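You operate a simulated robot arm through the tools that you are given. There is no shell and no other tool.

Carry out the task below with a simulated robot arm. There is one attempt and no reset: what you move stays moved.

TASK
Test-run the wheel, cure its shake with one weight in pocket 57, and run it again.
Fine: 5 g for each 2 mm/s of shake; power off while the guard is open; switch off after.

The check looks at the end state, three seconds after you hand in, the way a careful person would. Anything else that was tipped, shoved, dropped, spilled or broken makes it a failure.

THE ROBOT
A 7-joint arm with a two-finger parallel gripper, fixed in place. Base frame: the origin is at the foot of the arm, x ahead of it, y to its left, z up. Units: mm, degrees, N and s.
Its first joint turns from -166.0 to 166.0 degrees. Payload 1.57 kg.
The tool frame sits at the grasp point between the pads (the TCP): z along the fingers, y along the line on which they close. The tips reach 30 mm beyond it. The gripper opens to 110 mm. The fingers are 24 mm wide and 12 mm thick; the gripper's body (48 by 112 mm) begins 78 mm behind the TCP.
Orientation is that of the tool frame in the base frame, as [roll, pitch, yaw] about the fixed x, y, z axes, in that order (R = Rz(yaw) Ry(pitch) Rx(roll)). With the fingers straight down and closing along the base's y, the tool's x points along the base's -x, its y along +y and its z along -z.

THE INTERFACE
- The arm moves only by the tool apply_moves. Its arguments are lists of equal length, an entry for each row: "translation": the shift along the tool's x, y, z in mm, a list of three; "angular": the turn, a rotation vector about the tool's x, y, z in degrees, a list of three. In form: {"translation": [[dx, dy, dz], ...], "angular": [[wx, wy, wz], ...]}. A call has 1 to 20 rows; each row shifts and turns the commanded pose from where the row before left it, along the tool's axes as they then stand. "grip" is the closure, from 0 (fully open) to 1 (shut), set as the call begins (left out, the last holds). A row lasts 0.2 s, in which the tool goes at most 50 mm and 8.6 degrees; a call with a longer step from one row to the next is refused whole, and so is a gripper value outside its range. Where a pose cannot be reached the arm comes as near as it can. A force on the tool above 80 N (or 10 N above the force at the start of the call, whichever is more), or a blocked arm, ends the call early, and 0.2 s more pass. Each finger travels about 108 mm/s and halts on what it meets, pressing with about 27 N; the grip force reading is that of the motor and also rises with nothing between the fingers. The clock runs only during rows and for 0.2 s after the last one: add rows that do not move to give the fingers time. The reply holds the time, the measured pose of the TCP, the force on the tool along the base axes, the opening and the grip force, in the units named above and with some noise, with the torque about the TCP (base axes, N m) and any sound that the robot's microphone picked up, and new pictures: "pictures" is both (left out), scene, wrist or none.
- Cameras (640 x 400 px; columns grow to the right, rows downward): "scene" is fixed at [399.5, -500.8, 1489.7]; the picture's right is [0.76, -0.64, 0.00], its down [-0.44, -0.52, -0.73] and it looks along [0.47, 0.56, -0.68] (base axes); focal length 214 px, centre (320, 200). "wrist" rides on the gripper at [70, 16, -141] in the tool frame; the picture's right is [-0.23, 0.97, 0.00], its down [-0.86, -0.20, -0.48] and it looks along [-0.47, -0.11, 0.88] (tool axes); focal length 222 px, centre (320, 200). There is no depth. A picture from a camera that has moved, and an enlarged one, comes with that camera's place and axes in the base frame and with its lens.
- lift_body(by): slides the trunk up (or, below 0, down) by that many mm; the arm rides with it, the base frame stays. It gives what a move gives, with no picture.
- inspect(camera, box): a new picture of the part [left, top, right, bottom] of that camera's present view, enlarged. No time passes.
- finish_job(): hands the job in; it is judged then, once.

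Places have to be worked out from the pictures, the camera data and where the tool is seen. Open the gripper and draw the arm clear of the work before you hand the job in, unless the task says otherwise.

The tools are called after ">>>" as a command line: name --argument value ..., lists and objects as JSON in quotes. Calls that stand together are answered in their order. apply_moves: Moves the arm, as the interface text tells. Its arguments: {"type":"object","properties":{"translation":{"type":"array"},"angular":{"type":"array"},"grip":{"type":"number"},"pictures":{"type":"string","enum":["both","scene","wrist","none"]}},"required":["translation","angular"]} The other tools are called the same way: lift_body (by) slides the trunk up or down; inspect (camera, box) takes an enlarged picture of a part of a camera's view; finish_job () hands the job in.

At the start:

```text
time_s: 0.0
tcp_pos: [631.8, 285.9, 1326.5]
tcp_rot: [-179.9, 0.1, 180.0]
ft_force: [0.9, -0.4, 0.3]
wrist_torque: [0.0, -0.02, 0.01]
width: 110.3
grasp_force: 0.0
trunk travel left (down, up): [-450.0, 160.0]
```

scene: 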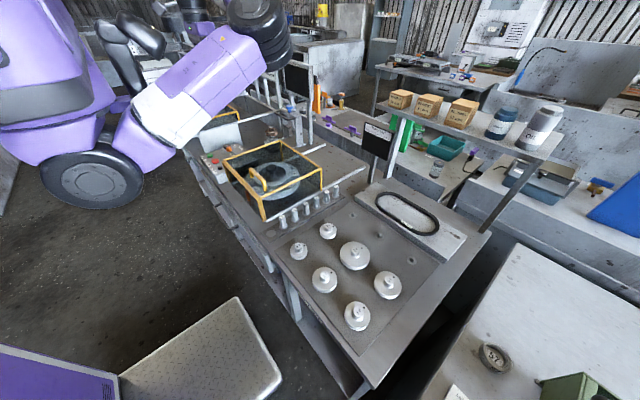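
wrist: 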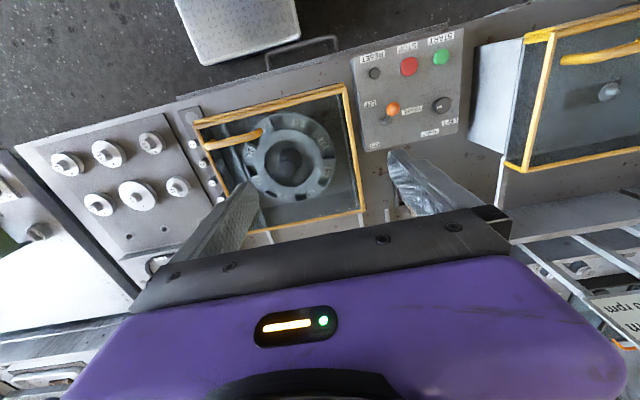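

I start by looking closely at the panel, the wheel, the weights and the displays in both camera views.

>>> inspect --camera "wrist" --box '[340, 20, 480, 160]'

>>> inspect --camera "wrist" --box '[180, 80, 380, 240]'

>>> inspect --camera "wrist" --box '[20, 110, 220, 290]'

>>> inspect --camera "scene" --box '[190, 80, 350, 240]'

>>> inspect --camera "scene" --box '[270, 170, 470, 340]'

>>> inspect --camera "scene" --box '[340, 80, 500, 200]'

>>> inspect --camera "wrist" --box '[540, 250, 640, 370]'

```text
2.86 times, centred on (410, 90) of wrist
camera zoom: at [562.6, 302.4, 1466.4], right [0.23, 0.97, 0.0], down [0.86, -0.2, 0.48], along [0.47, -0.11, -0.88], focal length 635 px, centre (63, 514)
```

zoom: 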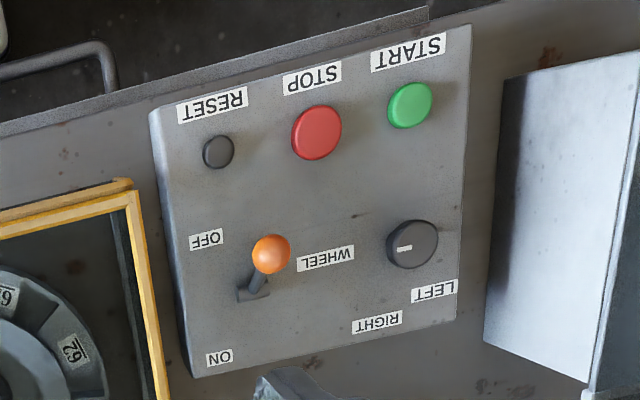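

```text
2.50 times, centred on (280, 160) of wrist
camera zoom: at [562.6, 302.4, 1466.4], right [0.23, 0.97, 0.0], down [0.86, -0.2, 0.48], along [0.47, -0.11, -0.88], focal length 555 px, centre (420, 300)
```

zoom: 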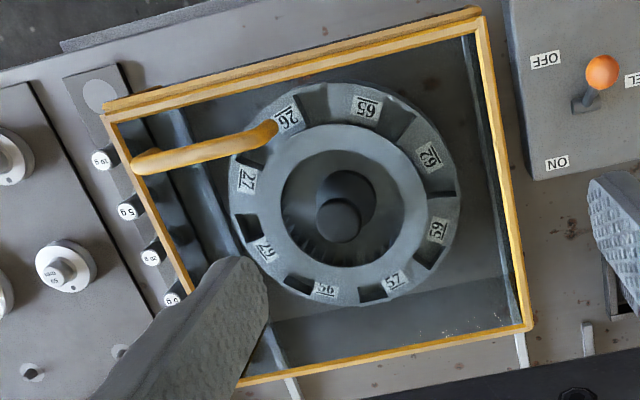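

```text
2.22 times, centred on (120, 200) of wrist
camera zoom: at [562.6, 302.4, 1466.4], right [0.23, 0.97, 0.0], down [0.86, -0.2, 0.48], along [0.47, -0.11, -0.88], focal length 494 px, centre (764, 200)
```

zoom: 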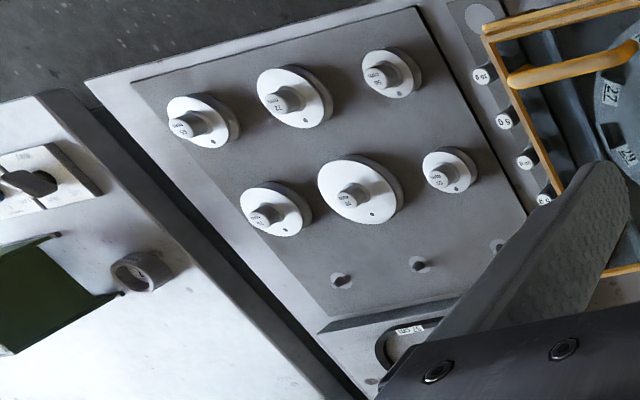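

```text
2.50 times, centred on (270, 160) of scene
camera zoom: at [399.5, -500.8, 1489.7], right [0.76, -0.64, 0.0], down [-0.44, -0.52, -0.73], along [0.47, 0.56, -0.68], focal length 536 px, centre (445, 300)
```

zoom: 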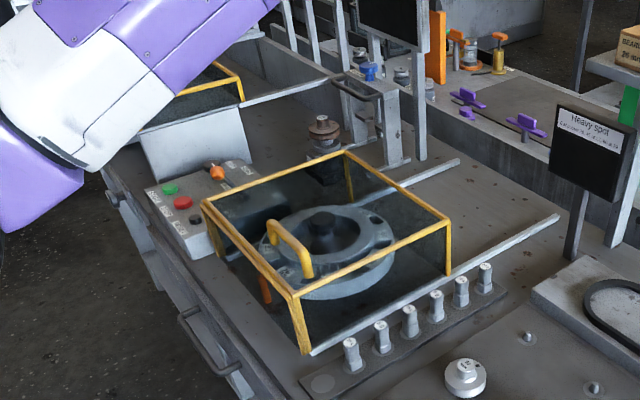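

```text
2.35 times, centred on (370, 255) of scene
camera zoom: at [399.5, -500.8, 1489.7], right [0.76, -0.64, 0.0], down [-0.44, -0.52, -0.73], along [0.47, 0.56, -0.68], focal length 505 px, centre (202, 71)
```

zoom: 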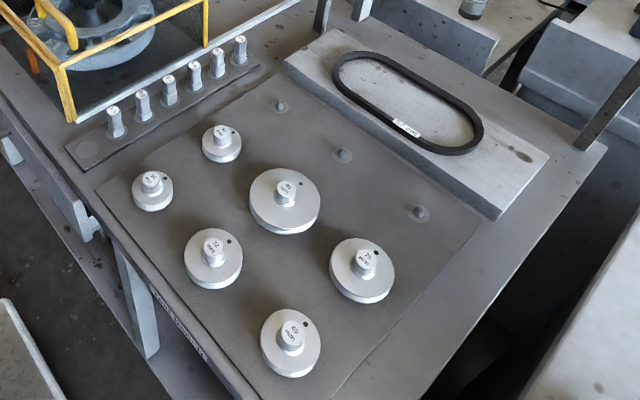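

```text
3.33 times, centred on (420, 140) of scene
camera zoom: at [399.5, -500.8, 1489.7], right [0.76, -0.64, 0.0], down [-0.44, -0.52, -0.73], along [0.47, 0.56, -0.68], focal length 715 px, centre (-13, 400)
```

zoom: 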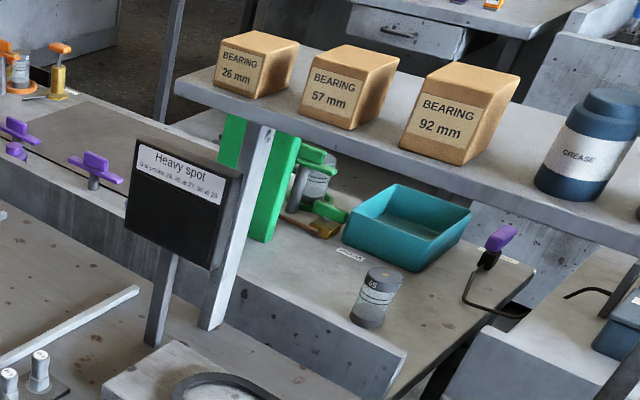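

```text
3.33 times, centred on (590, 310) of wrist
camera zoom: at [562.6, 302.4, 1466.4], right [0.23, 0.97, 0.0], down [0.86, -0.2, 0.48], along [0.47, -0.11, -0.88], focal length 740 px, centre (-580, -167)
```

zoom: 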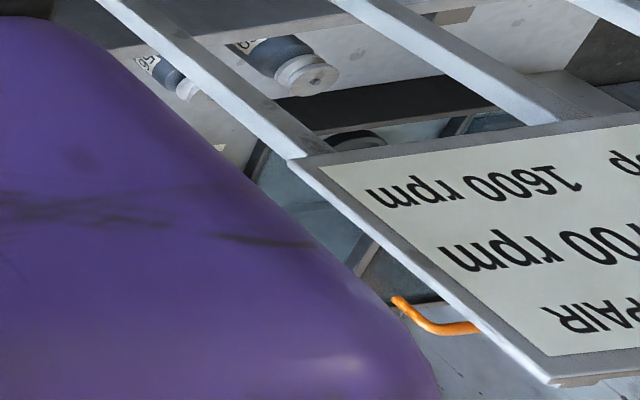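

The panel has RESET/STOP/START buttons, an OFF/ON wheel lever and a LEFT/RIGHT knob; the wheel is under a hinged guard, with a rack of weights in front. I zoom in more on the screens and signs.

>>> inspect --camera "scene" --box '[360, 115, 400, 140]'

>>> inspect --camera "scene" --box '[260, 60, 340, 110]'

>>> inspect --camera "scene" --box '[190, 130, 260, 175]'

>>> inspect --camera "scene" --box '[270, 185, 350, 235]'

>>> inspect --camera "wrist" --box '[170, 90, 250, 240]'

>>> inspect --camera "scene" --box '[225, 135, 345, 225]'

>>> inspect --camera "wrist" --box '[440, 0, 640, 300]'

>>> inspect --camera "scene" --box '[440, 320, 640, 400]'

>>> inspect --camera "scene" --box '[450, 0, 560, 80]'

```text
16.00 times, centred on (380, 128) of scene
camera zoom: at [399.5, -500.8, 1489.7], right [0.76, -0.64, 0.0], down [-0.44, -0.52, -0.73], along [0.47, 0.56, -0.68], focal length 3432 px, centre (-640, 1360)
```

zoom: 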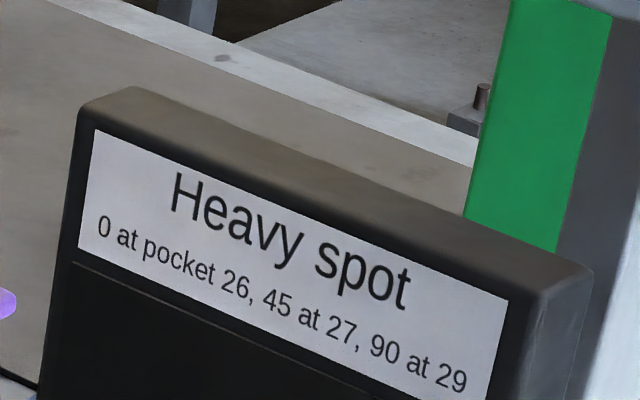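

```text
8.00 times, centred on (300, 85) of scene
camera zoom: at [399.5, -500.8, 1489.7], right [0.76, -0.64, 0.0], down [-0.44, -0.52, -0.73], along [0.47, 0.56, -0.68], focal length 1716 px, centre (480, 1120)
```

zoom: 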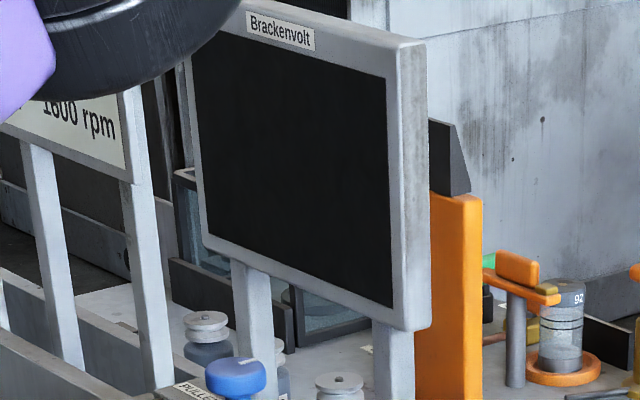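

```text
8.89 times, centred on (225, 152) of scene
camera zoom: at [399.5, -500.8, 1489.7], right [0.76, -0.64, 0.0], down [-0.44, -0.52, -0.73], along [0.47, 0.56, -0.68], focal length 1906 px, centre (1164, 622)
```

zoom: 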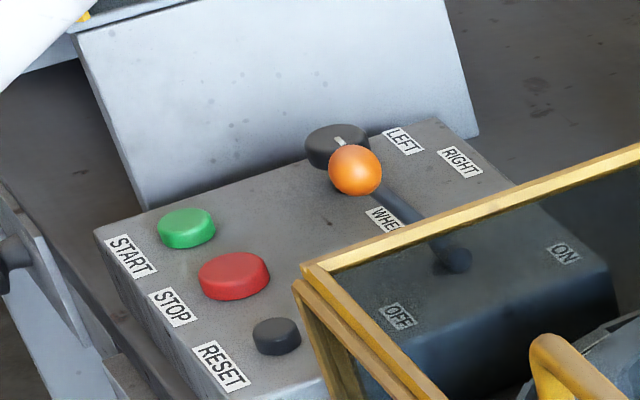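

```text
8.00 times, centred on (310, 210) of scene
camera zoom: at [399.5, -500.8, 1489.7], right [0.76, -0.64, 0.0], down [-0.44, -0.52, -0.73], along [0.47, 0.56, -0.68], focal length 1716 px, centre (400, 120)
```

zoom: 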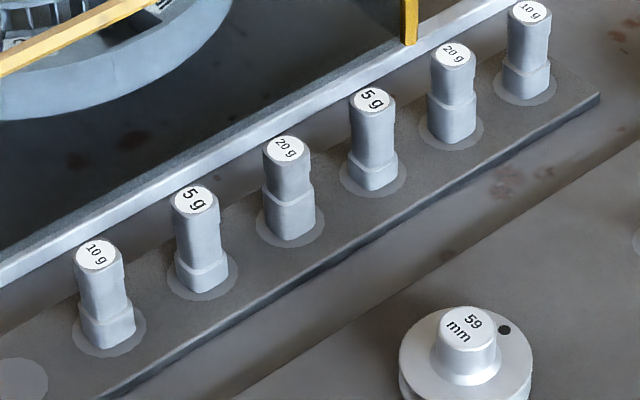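

```text
2.67 times, centred on (210, 165) of wrist
camera zoom: at [562.6, 302.4, 1466.4], right [0.23, 0.97, 0.0], down [0.86, -0.2, 0.48], along [0.47, -0.11, -0.88], focal length 592 px, centre (613, 293)
```

zoom: 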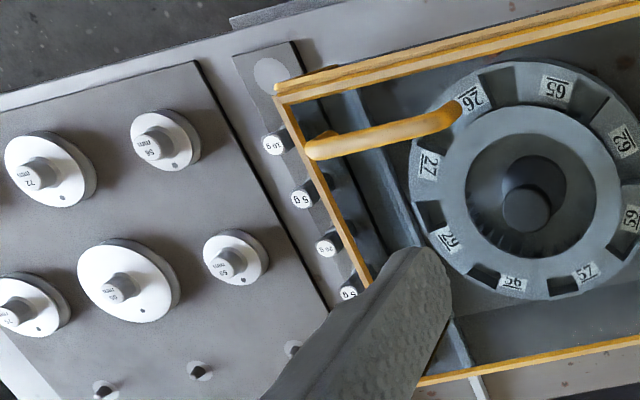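

```text
4.44 times, centred on (285, 180) of scene
camera zoom: at [399.5, -500.8, 1489.7], right [0.76, -0.64, 0.0], down [-0.44, -0.52, -0.73], along [0.47, 0.56, -0.68], focal length 953 px, centre (476, 289)
```

zoom: 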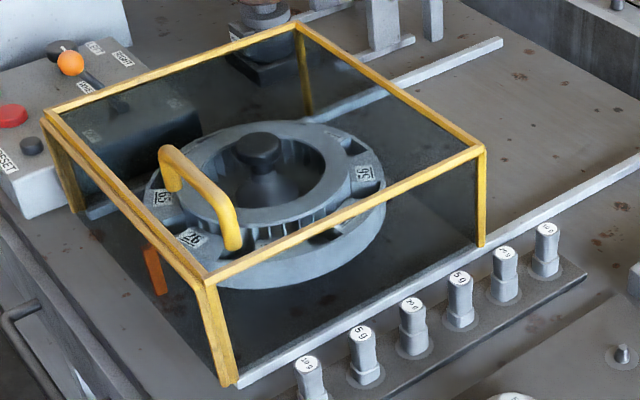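

```text
1.33 times, centred on (540, 150) of wrist
camera zoom: at [562.6, 302.4, 1466.4], right [0.23, 0.97, 0.0], down [0.86, -0.2, 0.48], along [0.47, -0.11, -0.88], focal length 296 px, centre (27, 267)
```

zoom: 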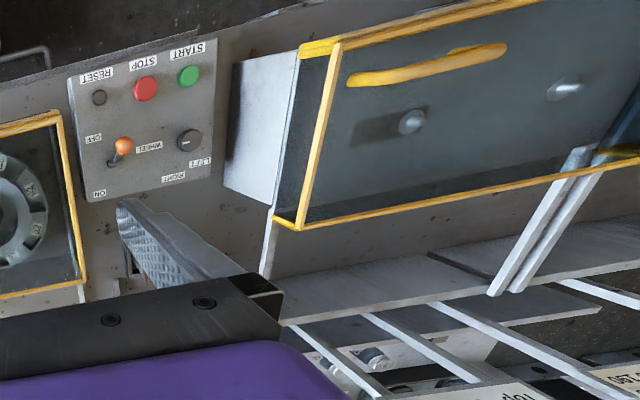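

```text
3.20 times, centred on (540, 360) of scene
camera zoom: at [399.5, -500.8, 1489.7], right [0.76, -0.64, 0.0], down [-0.44, -0.52, -0.73], along [0.47, 0.56, -0.68], focal length 686 px, centre (-384, -312)
```

zoom: 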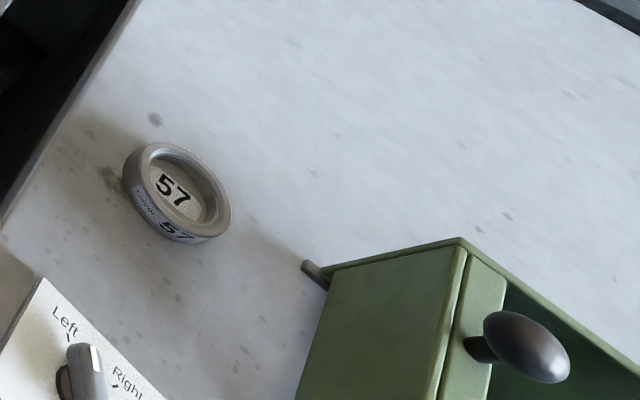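

```text
5.00 times, centred on (505, 40) of scene
camera zoom: at [399.5, -500.8, 1489.7], right [0.76, -0.64, 0.0], down [-0.44, -0.52, -0.73], along [0.47, 0.56, -0.68], focal length 1072 px, centre (-605, 1000)
```

zoom: 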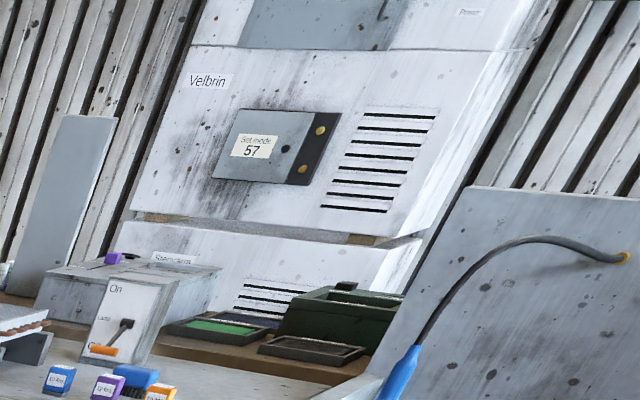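

Triangulating START from both views gives roughly (580, 549, 932), so the bench is near z≈900. I move the arm to a nearer viewpoint over the panel to read knob, lever and labels.

>>> apply_moves --translation '[[40, 45, 20], [40, 45, 20], [40, 45, 20], [12, 45, 20], [0, 45, 20], [0, 45, 20], [0, 0, 20], [0, 0, 20], [0, 0, 20], [0, 0, 0]]' --angular '[[0, 0, 0], [0, 0, 0], [0, 0, 0], [0, 0, 0], [0, 0, 0], [0, 0, 0], [0, 0, 0], [0, 0, 0], [0, 0, 0], [0, 0, 0]]'

```text
refused: row 1 steps farther than a row can; nothing moved
```

The rows were too long (combined step over 50 mm), so I split them into shorter steps.

>>> apply_moves --translation '[[25, 40, 10], [25, 40, 10], [25, 40, 10], [25, 40, 10], [25, 40, 10], [7, 40, 20], [0, 30, 30], [0, 0, 40], [0, 0, 40], [0, 0, 0]]' --angular '[[0, 0, 0], [0, 0, 0], [0, 0, 0], [0, 0, 0], [0, 0, 0], [0, 0, 0], [0, 0, 0], [0, 0, 0], [0, 0, 0], [0, 0, 0]]'

```text
time_s: 2.2
tcp_pos: [499.5, 557.7, 1145.9]
tcp_rot: [179.9, 0.2, -179.9]
ft_force: [-0.2, 0.0, -0.4]
wrist_torque: [0.0, -0.01, 0.04]
width: 109.9
grasp_force: 0.1
trunk travel left (down, up): [-450.0, 160.0]
camera wrist: at [429.6, 573.2, 1286.8], right [0.23, 0.97, 0.0], down [0.85, -0.2, 0.48], along [0.47, -0.11, -0.88], focal length 222 px, centre (320, 200)
```

scene: 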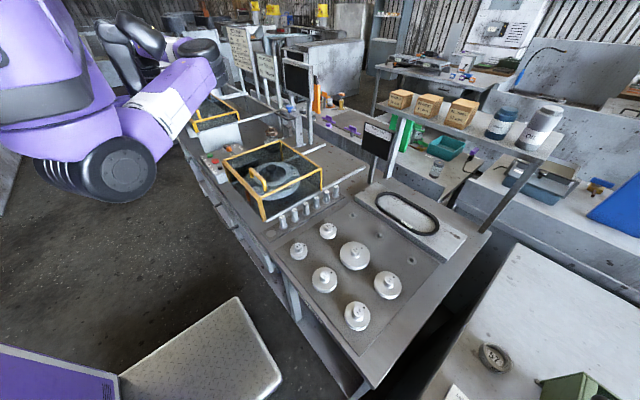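
wrist: 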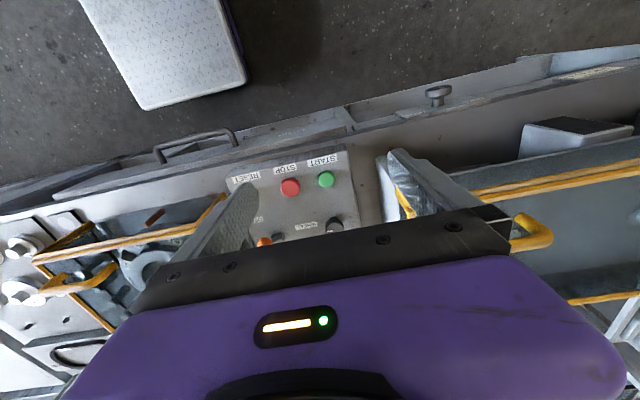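

The gripper hides the panel's far part from here; the scene view now shows the signs and the Brackenvolt screen unobstructed. I zoom in on those and the second machine.

>>> inspect --camera "scene" --box '[220, 20, 330, 100]'

>>> inspect --camera "scene" --box '[180, 80, 330, 190]'

>>> apply_moves --translation '[[-45, 0, 0], [-45, -15, 0], [-40, -15, 0], [0, 0, 0]]' --angular '[[0, 0, 0], [0, 0, 0], [0, 0, 0], [0, 0, 0]]'

```text
5.00 times, centred on (275, 60) of scene
camera zoom: at [399.5, -500.8, 1489.7], right [0.76, -0.64, 0.0], down [-0.44, -0.52, -0.73], along [0.47, 0.56, -0.68], focal length 1072 px, centre (545, 900)
```

zoom: 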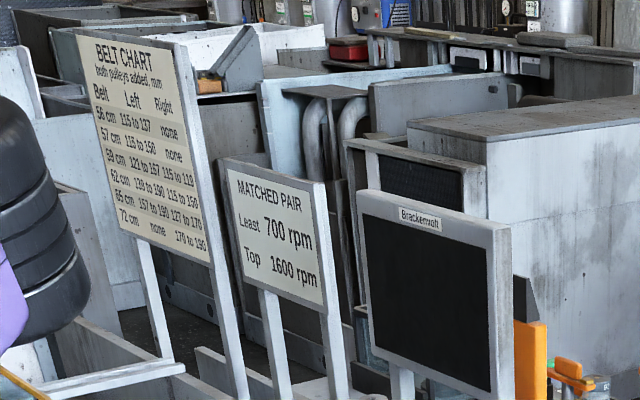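

```text
3.64 times, centred on (255, 135) of scene
camera zoom: at [399.5, -500.8, 1489.7], right [0.76, -0.64, 0.0], down [-0.44, -0.52, -0.73], along [0.47, 0.56, -0.68], focal length 780 px, centre (556, 436)
```

zoom: 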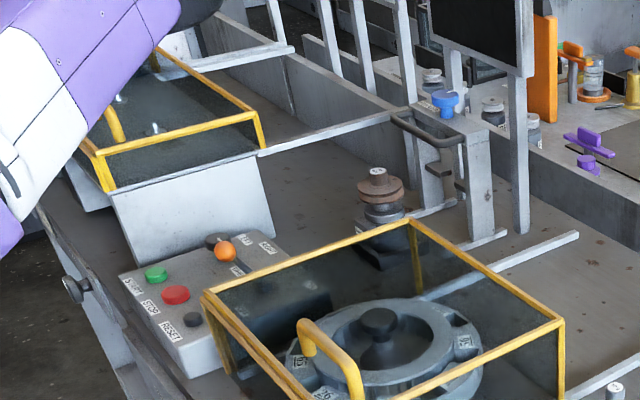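

```text
time_s: 3.2
tcp_pos: [631.2, 525.7, 1144.3]
tcp_rot: [179.9, 0.0, 180.0]
ft_force: [0.3, -0.5, -0.1]
wrist_torque: [0.01, 0.04, -0.02]
width: 110.3
grasp_force: 0.1
trunk travel left (down, up): [-450.0, 160.0]
camera wrist: at [561.3, 541.7, 1285.4], right [0.23, 0.97, 0.0], down [0.86, -0.2, 0.48], along [0.47, -0.11, -0.88], focal length 222 px, centre (320, 200)
```

scene: 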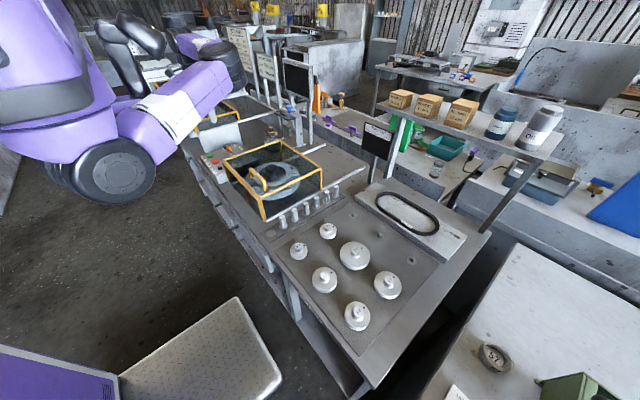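
wrist: 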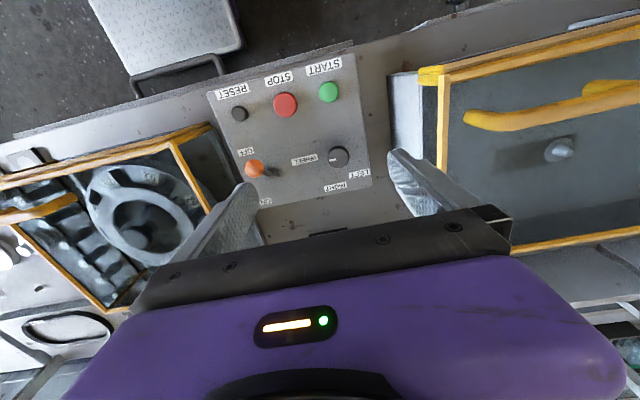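

Now the panel is clear between the fingers. I zoom in to read the knob and lever state.

>>> inspect --camera "wrist" --box '[200, 50, 390, 210]'

>>> inspect --camera "wrist" --box '[0, 110, 250, 310]'

>>> inspect --camera "wrist" --box '[290, 130, 380, 210]'

```text
2.50 times, centred on (295, 130) of wrist
camera zoom: at [561.3, 541.7, 1285.4], right [0.23, 0.97, 0.0], down [0.86, -0.2, 0.48], along [0.47, -0.11, -0.88], focal length 555 px, centre (382, 375)
```

zoom: 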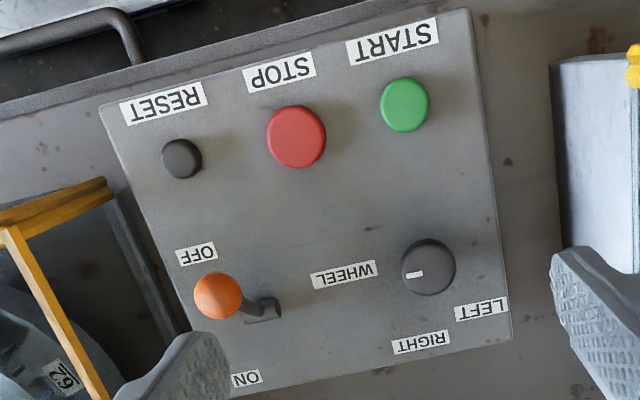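

```text
2.00 times, centred on (125, 210) of wrist
camera zoom: at [561.3, 541.7, 1285.4], right [0.23, 0.97, 0.0], down [0.86, -0.2, 0.48], along [0.47, -0.11, -0.88], focal length 444 px, centre (710, 180)
```

zoom: 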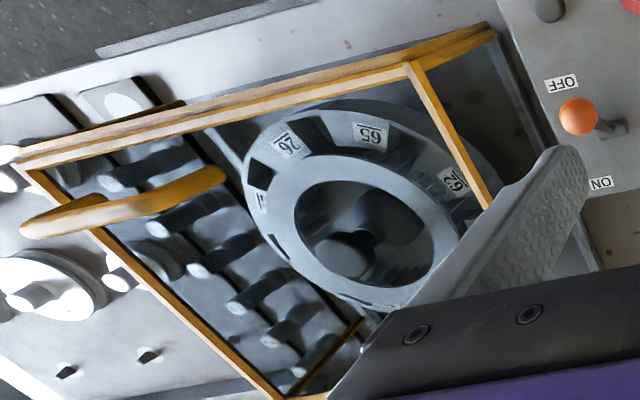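

```text
5.00 times, centred on (335, 170) of wrist
camera zoom: at [561.3, 541.7, 1285.4], right [0.23, 0.97, 0.0], down [0.86, -0.2, 0.48], along [0.47, -0.11, -0.88], focal length 1111 px, centre (245, 350)
```

zoom: 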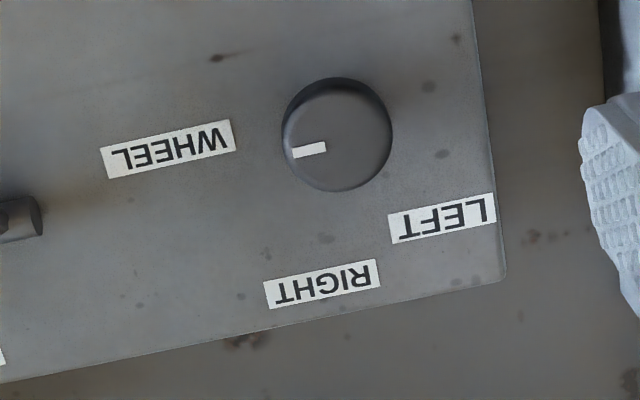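

The knob pointer already points at WHEEL, and the lever is at OFF (ball near (646, 429, 998), pivot near (684, 427, 925)). The guard spans about x 585–862, y 34–344, top z≈1000, with rails reaching back to x≈1120. I look at the guard from further back and above to see how it opens.

>>> apply_moves --translation '[[0, -45, -10], [0, -45, -10], [0, -45, -10], [-20, -45, -10], [-35, -35, -10], [-35, -25, 0], [-35, 0, 0], [-35, 0, 0], [0, 0, 0]]' --angular '[[0, 0, 0], [0, 0, 0], [0, 0, 0], [0, 0, 0], [0, 0, 0], [0, 0, 0], [0, 0, 0], [0, 0, 0], [0, 0, 0]]'

>>> inspect --camera "wrist" --box '[0, 0, 640, 260]'

```text
refused: row 4 steps farther than a row can; nothing moved
```

```text
1.00 times, centred on (320, 130) of wrist (not enlarged: the box is as wide or as high as the picture)
camera zoom: at [561.3, 541.7, 1285.4], right [0.23, 0.97, 0.0], down [0.86, -0.2, 0.48], along [0.47, -0.11, -0.88], focal length 222 px, centre (320, 270)
```

zoom: 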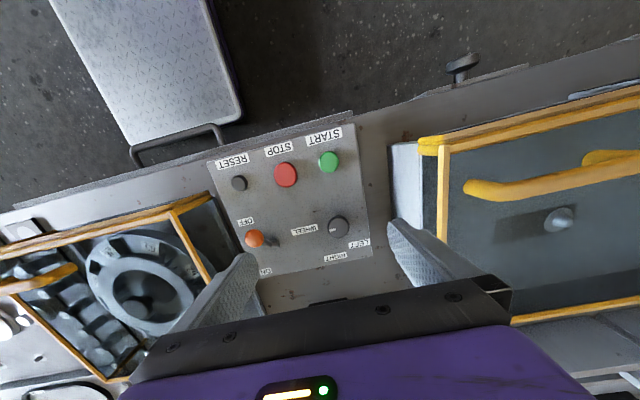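

One row was just too long; I resend with smaller steps to view the guard's rear.

>>> apply_moves --translation '[[0, -45, -10], [0, -45, -10], [0, -45, -10], [-20, -42, -10], [-35, -30, -10], [-40, -25, 0], [-45, 0, 0], [-45, 0, 0], [0, 0, 0]]' --angular '[[0, 0, 0], [0, 0, 0], [0, 0, 0], [0, 0, 0], [0, 0, 0], [0, 0, 0], [0, 0, 0], [0, 0, 0], [0, 0, 0]]'

```text
time_s: 5.2
tcp_pos: [813.5, 292.3, 1194.5]
tcp_rot: [180.0, 0.0, 179.9]
ft_force: [0.1, 0.3, 0.1]
wrist_torque: [-0.01, 0.0, -0.01]
width: 110.0
grasp_force: 0.1
trunk travel left (down, up): [-450.0, 160.0]
camera wrist: at [744.9, 309.7, 1336.3], right [0.23, 0.97, 0.0], down [0.86, -0.2, 0.48], along [0.47, -0.11, -0.88], focal length 222 px, centre (320, 200)
```

scene: 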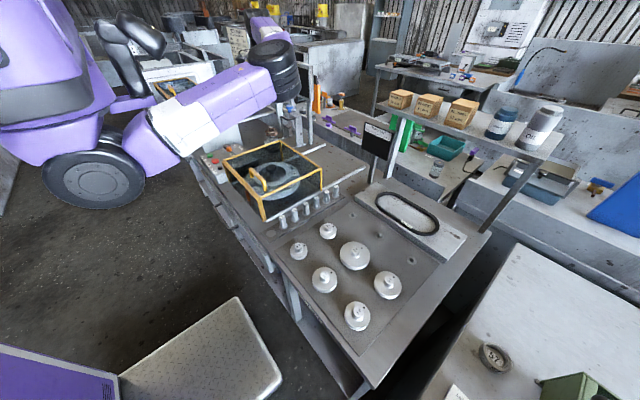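
wrist: 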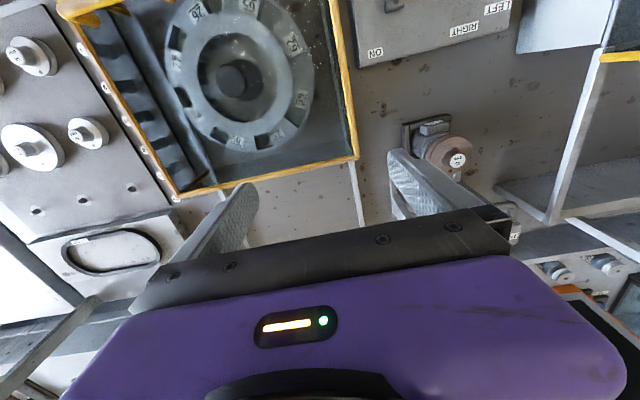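

>>> inspect --camera "wrist" --box '[60, 0, 370, 200]'

>>> inspect --camera "wrist" --box '[160, 0, 330, 160]'

>>> inspect --camera "wrist" --box '[280, 100, 400, 220]'

```text
2.00 times, centred on (215, 100) of wrist
camera zoom: at [744.9, 309.7, 1336.3], right [0.23, 0.97, 0.0], down [0.86, -0.2, 0.48], along [0.47, -0.11, -0.88], focal length 444 px, centre (530, 400)
```

zoom: 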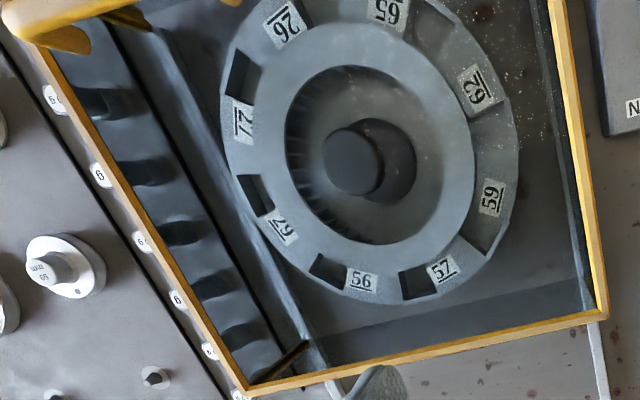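

```text
2.50 times, centred on (245, 80) of wrist
camera zoom: at [744.9, 309.7, 1336.3], right [0.23, 0.97, 0.0], down [0.86, -0.2, 0.48], along [0.47, -0.11, -0.88], focal length 555 px, centre (508, 500)
```

zoom: 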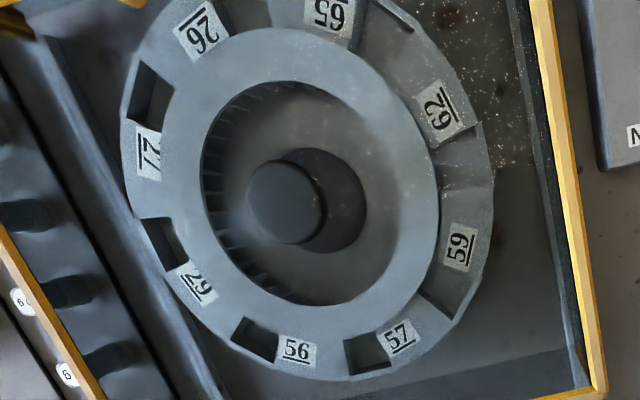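

```text
3.33 times, centred on (340, 160) of wrist
camera zoom: at [744.9, 309.7, 1336.3], right [0.23, 0.97, 0.0], down [0.86, -0.2, 0.48], along [0.47, -0.11, -0.88], focal length 740 px, centre (253, 333)
```

zoom: 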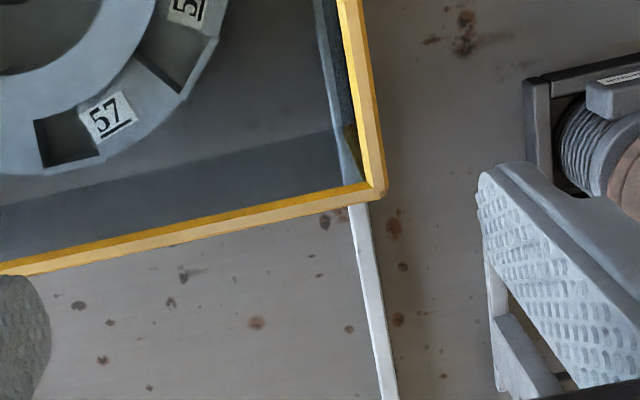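

Each pocket seems to have its label beside it. There's also an orange piece at the guard's front; I zoom in on it in the scene view, since it could be a latch.

>>> inspect --camera "scene" --box '[225, 150, 285, 225]'

>>> inspect --camera "scene" --box '[280, 130, 345, 200]'

>>> inspect --camera "scene" --box '[150, 60, 230, 130]'

```text
5.33 times, centred on (255, 188) of scene
camera zoom: at [399.5, -500.8, 1489.7], right [0.76, -0.64, 0.0], down [-0.44, -0.52, -0.73], along [0.47, 0.56, -0.68], focal length 1144 px, centre (667, 267)
```

zoom: 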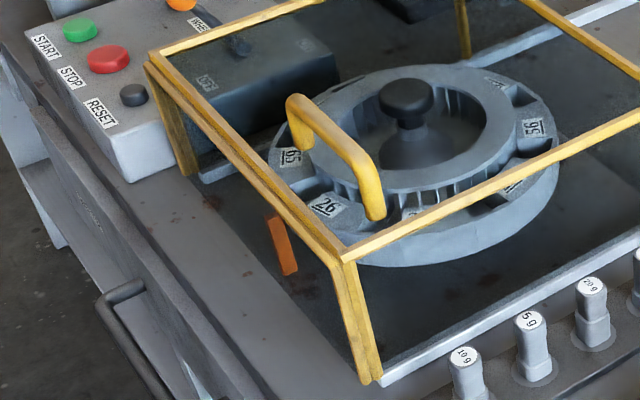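

```text
5.71 times, centred on (312, 165) of scene
camera zoom: at [399.5, -500.8, 1489.7], right [0.76, -0.64, 0.0], down [-0.44, -0.52, -0.73], along [0.47, 0.56, -0.68], focal length 1226 px, centre (363, 400)
```

zoom: 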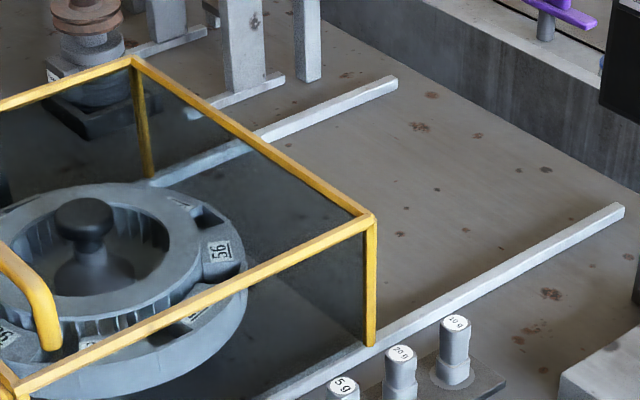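

```text
5.71 times, centred on (190, 95) of scene
camera zoom: at [399.5, -500.8, 1489.7], right [0.76, -0.64, 0.0], down [-0.44, -0.52, -0.73], along [0.47, 0.56, -0.68], focal length 1226 px, centre (1063, 800)
```

zoom: 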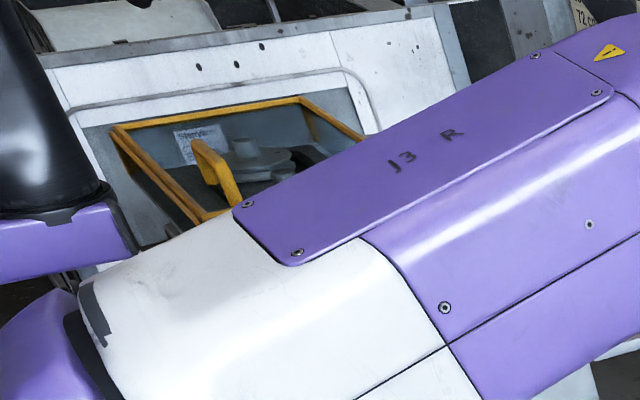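

The guard sits between two rails running back, so it likely slides rearwards; the orange piece looks like a fixed mark. First comes the test run: I close the fingers and go above and in front of the lever ball.

>>> apply_moves --translation '[[42, 22, 0], [42, 22, 0], [42, 22, 0], [42, 22, 0], [42, 22, 0], [0, 26.7, 30], [0, 0, 45], [0, 0, 30], [0, 0, 0]]' --angular '[[0, 0, 0], [0, 0, 0], [0, 0, 0], [0, 0, 0], [0, 0, 0], [0, 0, 0], [0, 0, 0], [0, 0, 0], [0, 0, 0]]' --grip 1

```text
time_s: 7.2
tcp_pos: [604.7, 430.5, 1090.1]
tcp_rot: [180.0, -0.1, -180.0]
ft_force: [0.0, -0.1, 0.3]
wrist_torque: [0.0, 0.02, -0.04]
width: 0.0
grasp_force: 21.4
trunk travel left (down, up): [-450.0, 160.0]
camera wrist: at [535.6, 447.1, 1231.4], right [0.23, 0.97, 0.0], down [0.86, -0.2, 0.48], along [0.47, -0.11, -0.88], focal length 222 px, centre (320, 200)
```

scene: 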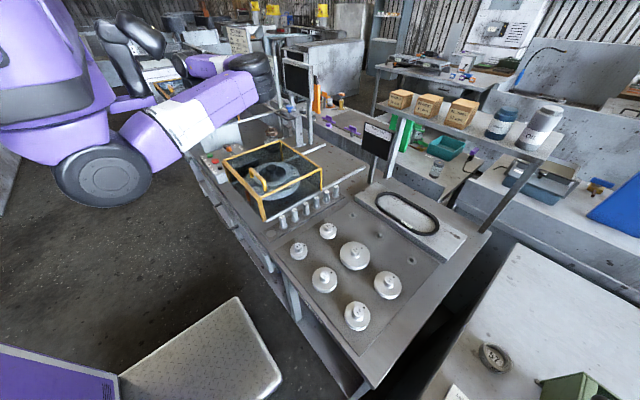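
wrist: 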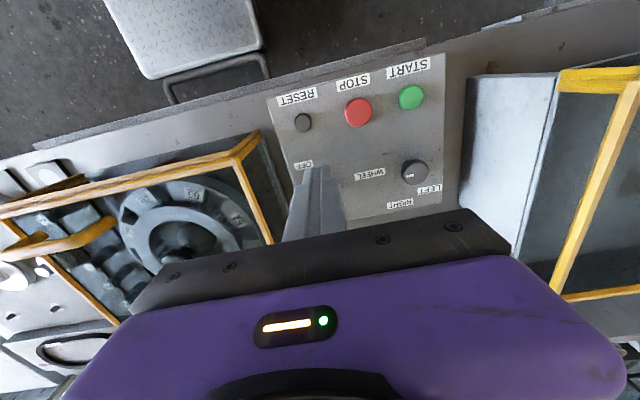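

The closed fingers are over (605, 430), ahead of the lever ball hidden behind them. I descend so the tips are at ball height.

>>> apply_moves --translation '[[0, 0, 40], [0, 0, 34], [0, 0, 0]]' --angular '[[0, 0, 0], [0, 0, 0], [0, 0, 0]]'

>>> inspect --camera "scene" --box '[190, 110, 270, 180]'

>>> inspect --camera "wrist" --box '[240, 60, 440, 220]'

```text
time_s: 8.0
tcp_pos: [605.5, 430.7, 1016.0]
tcp_rot: [179.9, 0.0, 180.0]
ft_force: [-0.4, -0.8, -0.1]
wrist_torque: [0.02, -0.01, 0.01]
width: 0.1
grasp_force: 21.2
trunk travel left (down, up): [-450.0, 160.0]
camera wrist: at [535.8, 446.7, 1157.0], right [0.23, 0.97, 0.0], down [0.86, -0.2, 0.48], along [0.47, -0.11, -0.88], focal length 222 px, centre (320, 200)
```

scene: 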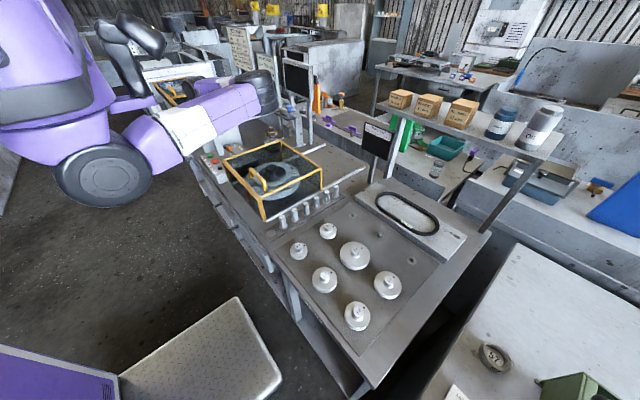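
wrist: 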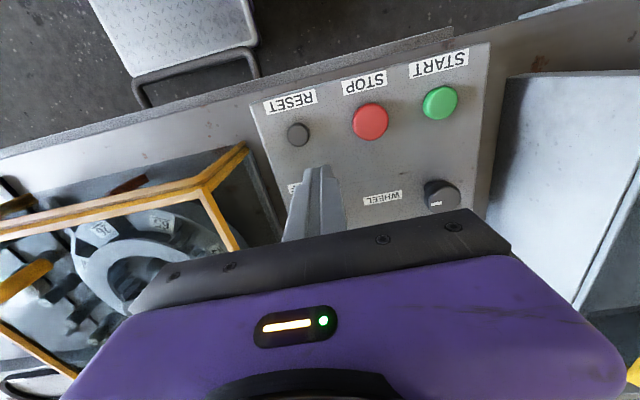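

```text
5.71 times, centred on (230, 145) of scene
camera zoom: at [399.5, -500.8, 1489.7], right [0.76, -0.64, 0.0], down [-0.44, -0.52, -0.73], along [0.47, 0.56, -0.68], focal length 1226 px, centre (834, 514)
```

zoom: 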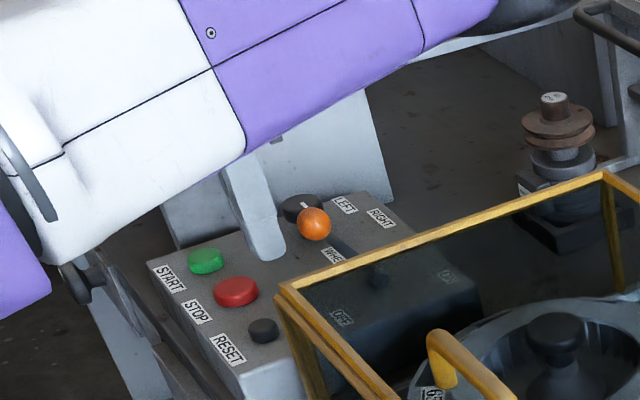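

```text
2.50 times, centred on (340, 140) of wrist
camera zoom: at [535.8, 446.7, 1157.0], right [0.23, 0.97, 0.0], down [0.86, -0.2, 0.48], along [0.47, -0.11, -0.88], focal length 555 px, centre (270, 350)
```

zoom: 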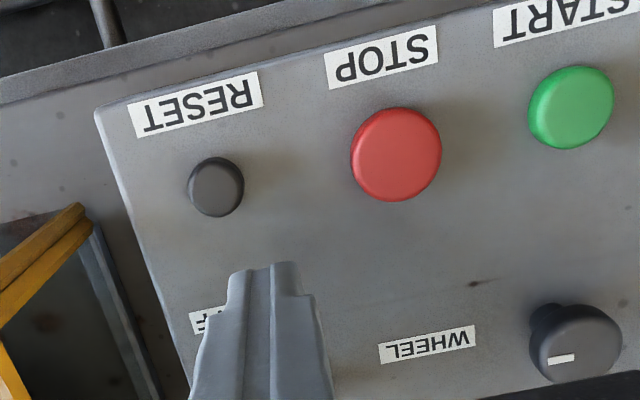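

The finger tips are just in front of the orange ball at the right height. I push in +x about 92 mm to throw the lever to ON.

>>> apply_moves --translation '[[-18, 0, 0], [-18, 0, 0], [-18, 0, 0], [-18, 0, 0], [-20, 0, 0], [0, 0, 0]]' --angular '[[0, 0, 0], [0, 0, 0], [0, 0, 0], [0, 0, 0], [0, 0, 0], [0, 0, 0]]'

>>> inspect --camera "scene" --box '[190, 110, 270, 180]'

>>> inspect --camera "scene" --box '[270, 40, 330, 100]'

```text
time_s: 9.4
tcp_pos: [691.4, 430.1, 1016.7]
tcp_rot: [-180.0, -0.4, -179.7]
ft_force: [-32.8, -7.1, 3.7]
wrist_torque: [-0.43, 0.8, -0.02]
width: 0.1
grasp_force: 21.4
trunk travel left (down, up): [-450.0, 160.0]
camera wrist: at [623.0, 446.7, 1157.8], right [0.22, 0.97, 0.0], down [0.86, -0.19, 0.47], along [0.46, -0.11, -0.88], focal length 222 px, centre (320, 200)
```

scene: 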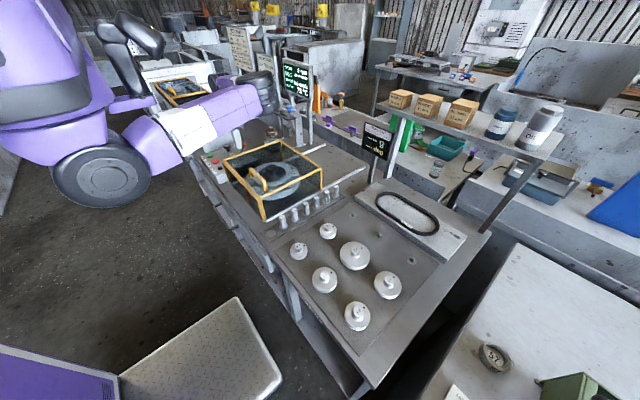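
wrist: 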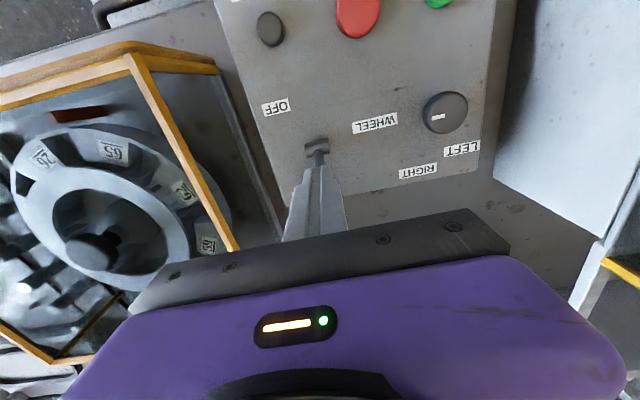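

```text
5.71 times, centred on (230, 145) of scene
camera zoom: at [399.5, -500.8, 1489.7], right [0.76, -0.64, 0.0], down [-0.44, -0.52, -0.73], along [0.47, 0.56, -0.68], focal length 1226 px, centre (834, 514)
```

zoom: 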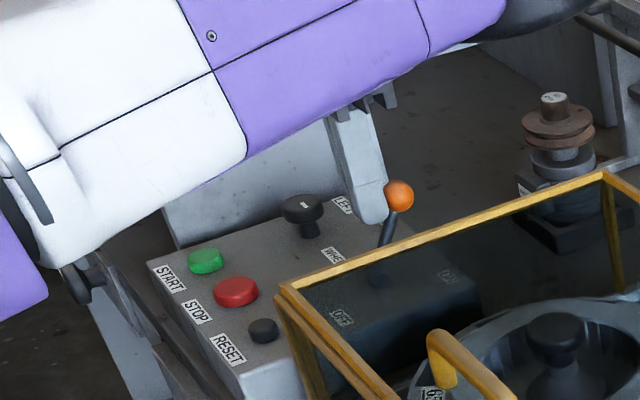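

```text
6.67 times, centred on (300, 70) of scene
camera zoom: at [399.5, -500.8, 1489.7], right [0.76, -0.64, 0.0], down [-0.44, -0.52, -0.73], along [0.47, 0.56, -0.68], focal length 1430 px, centre (453, 1067)
```

zoom: 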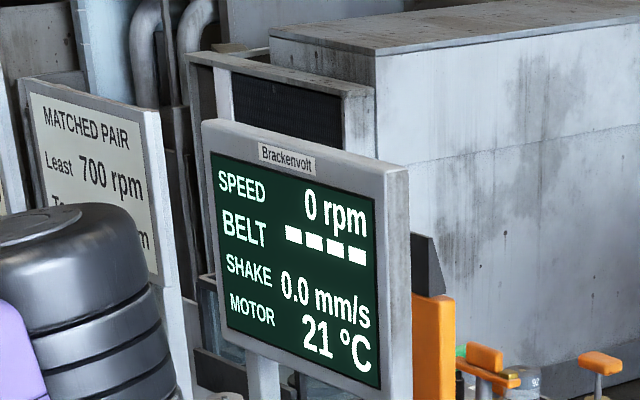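

The lever is at ON and the Brackenvolt screen shows 0 rpm, shake 0.0. I back off, lift and move above START at (580, 550).

>>> apply_moves --translation '[[25, 0, 0], [10, 0, -35], [0, 0, -40], [22, 30, 0], [22, 30, 0], [22, 30, 0], [16, 30, 0], [0, 0, 40], [0, 0, 40], [0, 0, 20], [0, 0, 0]]' --angular '[[0, 0, 0], [0, 0, 0], [0, 0, 0], [0, 0, 0], [0, 0, 0], [0, 0, 0], [0, 0, 0], [0, 0, 0], [0, 0, 0], [0, 0, 0], [0, 0, 0]]'

>>> inspect --camera "wrist" --box '[220, 60, 420, 220]'

>>> inspect --camera "scene" --box '[360, 115, 400, 170]'

>>> inspect --camera "scene" --box '[190, 110, 270, 180]'

```text
time_s: 11.8
tcp_pos: [579.9, 550.9, 990.6]
tcp_rot: [180.0, 0.0, 180.0]
ft_force: [-0.4, 0.3, 0.2]
wrist_torque: [-0.03, 0.02, 0.02]
width: 0.1
grasp_force: 21.3
trunk travel left (down, up): [-450.0, 160.0]
camera wrist: at [510.3, 567.0, 1131.6], right [0.23, 0.97, 0.0], down [0.86, -0.2, 0.48], along [0.47, -0.11, -0.88], focal length 222 px, centre (320, 200)
```

scene: 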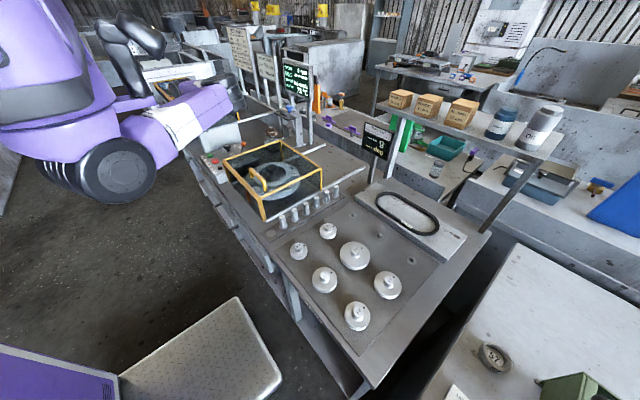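
wrist: 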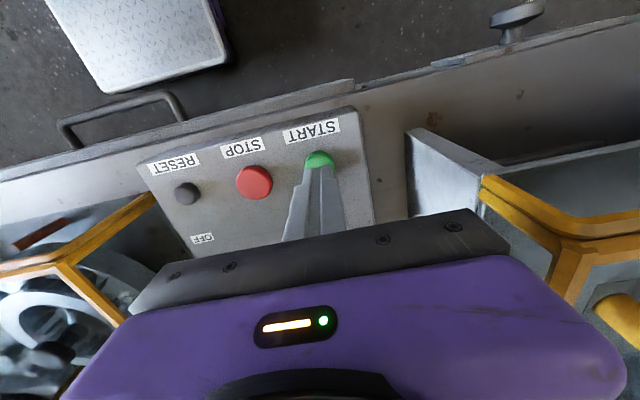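

```text
2.50 times, centred on (320, 140) of wrist
camera zoom: at [510.3, 567.0, 1131.6], right [0.23, 0.97, 0.0], down [0.86, -0.2, 0.48], along [0.47, -0.11, -0.88], focal length 555 px, centre (320, 350)
```

zoom: 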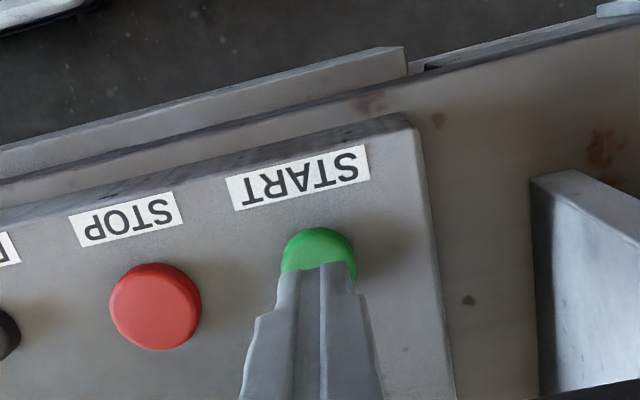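

```text
7.27 times, centred on (380, 142) of scene
camera zoom: at [399.5, -500.8, 1489.7], right [0.76, -0.64, 0.0], down [-0.44, -0.52, -0.73], along [0.47, 0.56, -0.68], focal length 1560 px, centre (-116, 618)
```

zoom: 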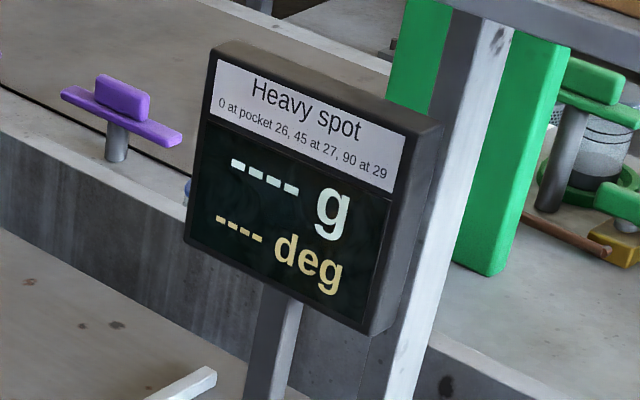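

```text
5.71 times, centred on (230, 145) of scene
camera zoom: at [399.5, -500.8, 1489.7], right [0.76, -0.64, 0.0], down [-0.44, -0.52, -0.73], along [0.47, 0.56, -0.68], focal length 1226 px, centre (834, 514)
```

zoom: 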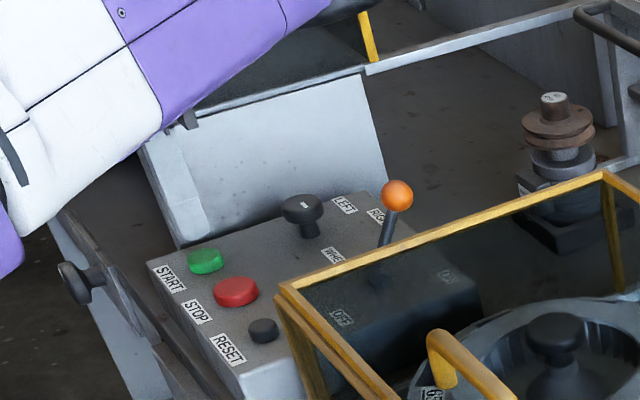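

The tip is centred over START, about 27 mm above it. I press down gently in small steps, then rise.

>>> apply_moves --translation '[[0, 0, 20], [0, 0, 5], [0, 0, 3], [0, 0, 3], [0, 0, 3]]' --angular '[[0, 0, 0], [0, 0, 0], [0, 0, 0], [0, 0, 0], [0, 0, 0]]' --pictures "scene"

>>> inspect --camera "scene" --box '[270, 40, 330, 100]'

```text
time_s: 13.0
tcp_pos: [580.5, 550.5, 960.1]
tcp_rot: [179.8, 0.1, 180.0]
ft_force: [-0.7, -5.8, 32.8]
wrist_torque: [-0.16, 0.0, 0.06]
width: 0.0
grasp_force: 21.6
trunk travel left (down, up): [-450.0, 160.0]
heard: click
```

scene: 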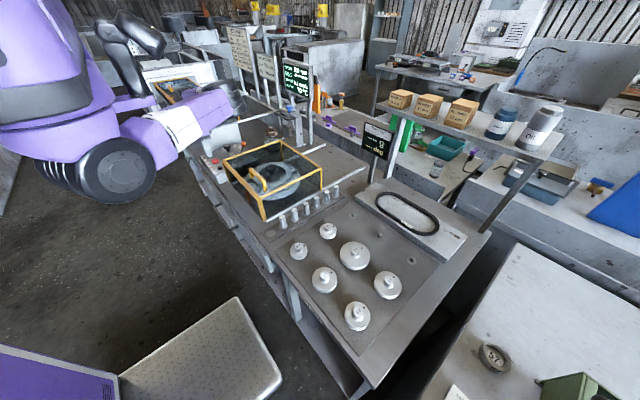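

```text
6.67 times, centred on (300, 70) of scene
camera zoom: at [399.5, -500.8, 1489.7], right [0.76, -0.64, 0.0], down [-0.44, -0.52, -0.73], along [0.47, 0.56, -0.68], focal length 1430 px, centre (453, 1067)
```

zoom: 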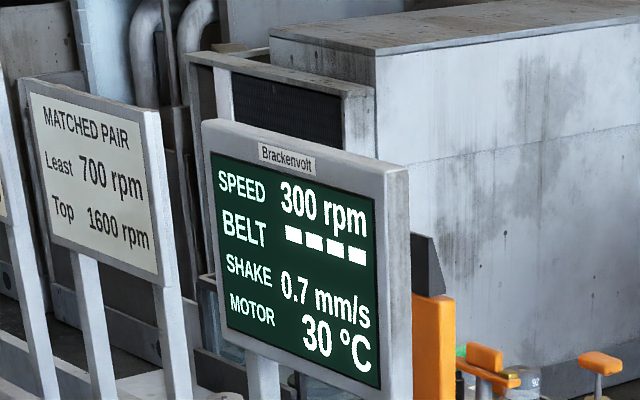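

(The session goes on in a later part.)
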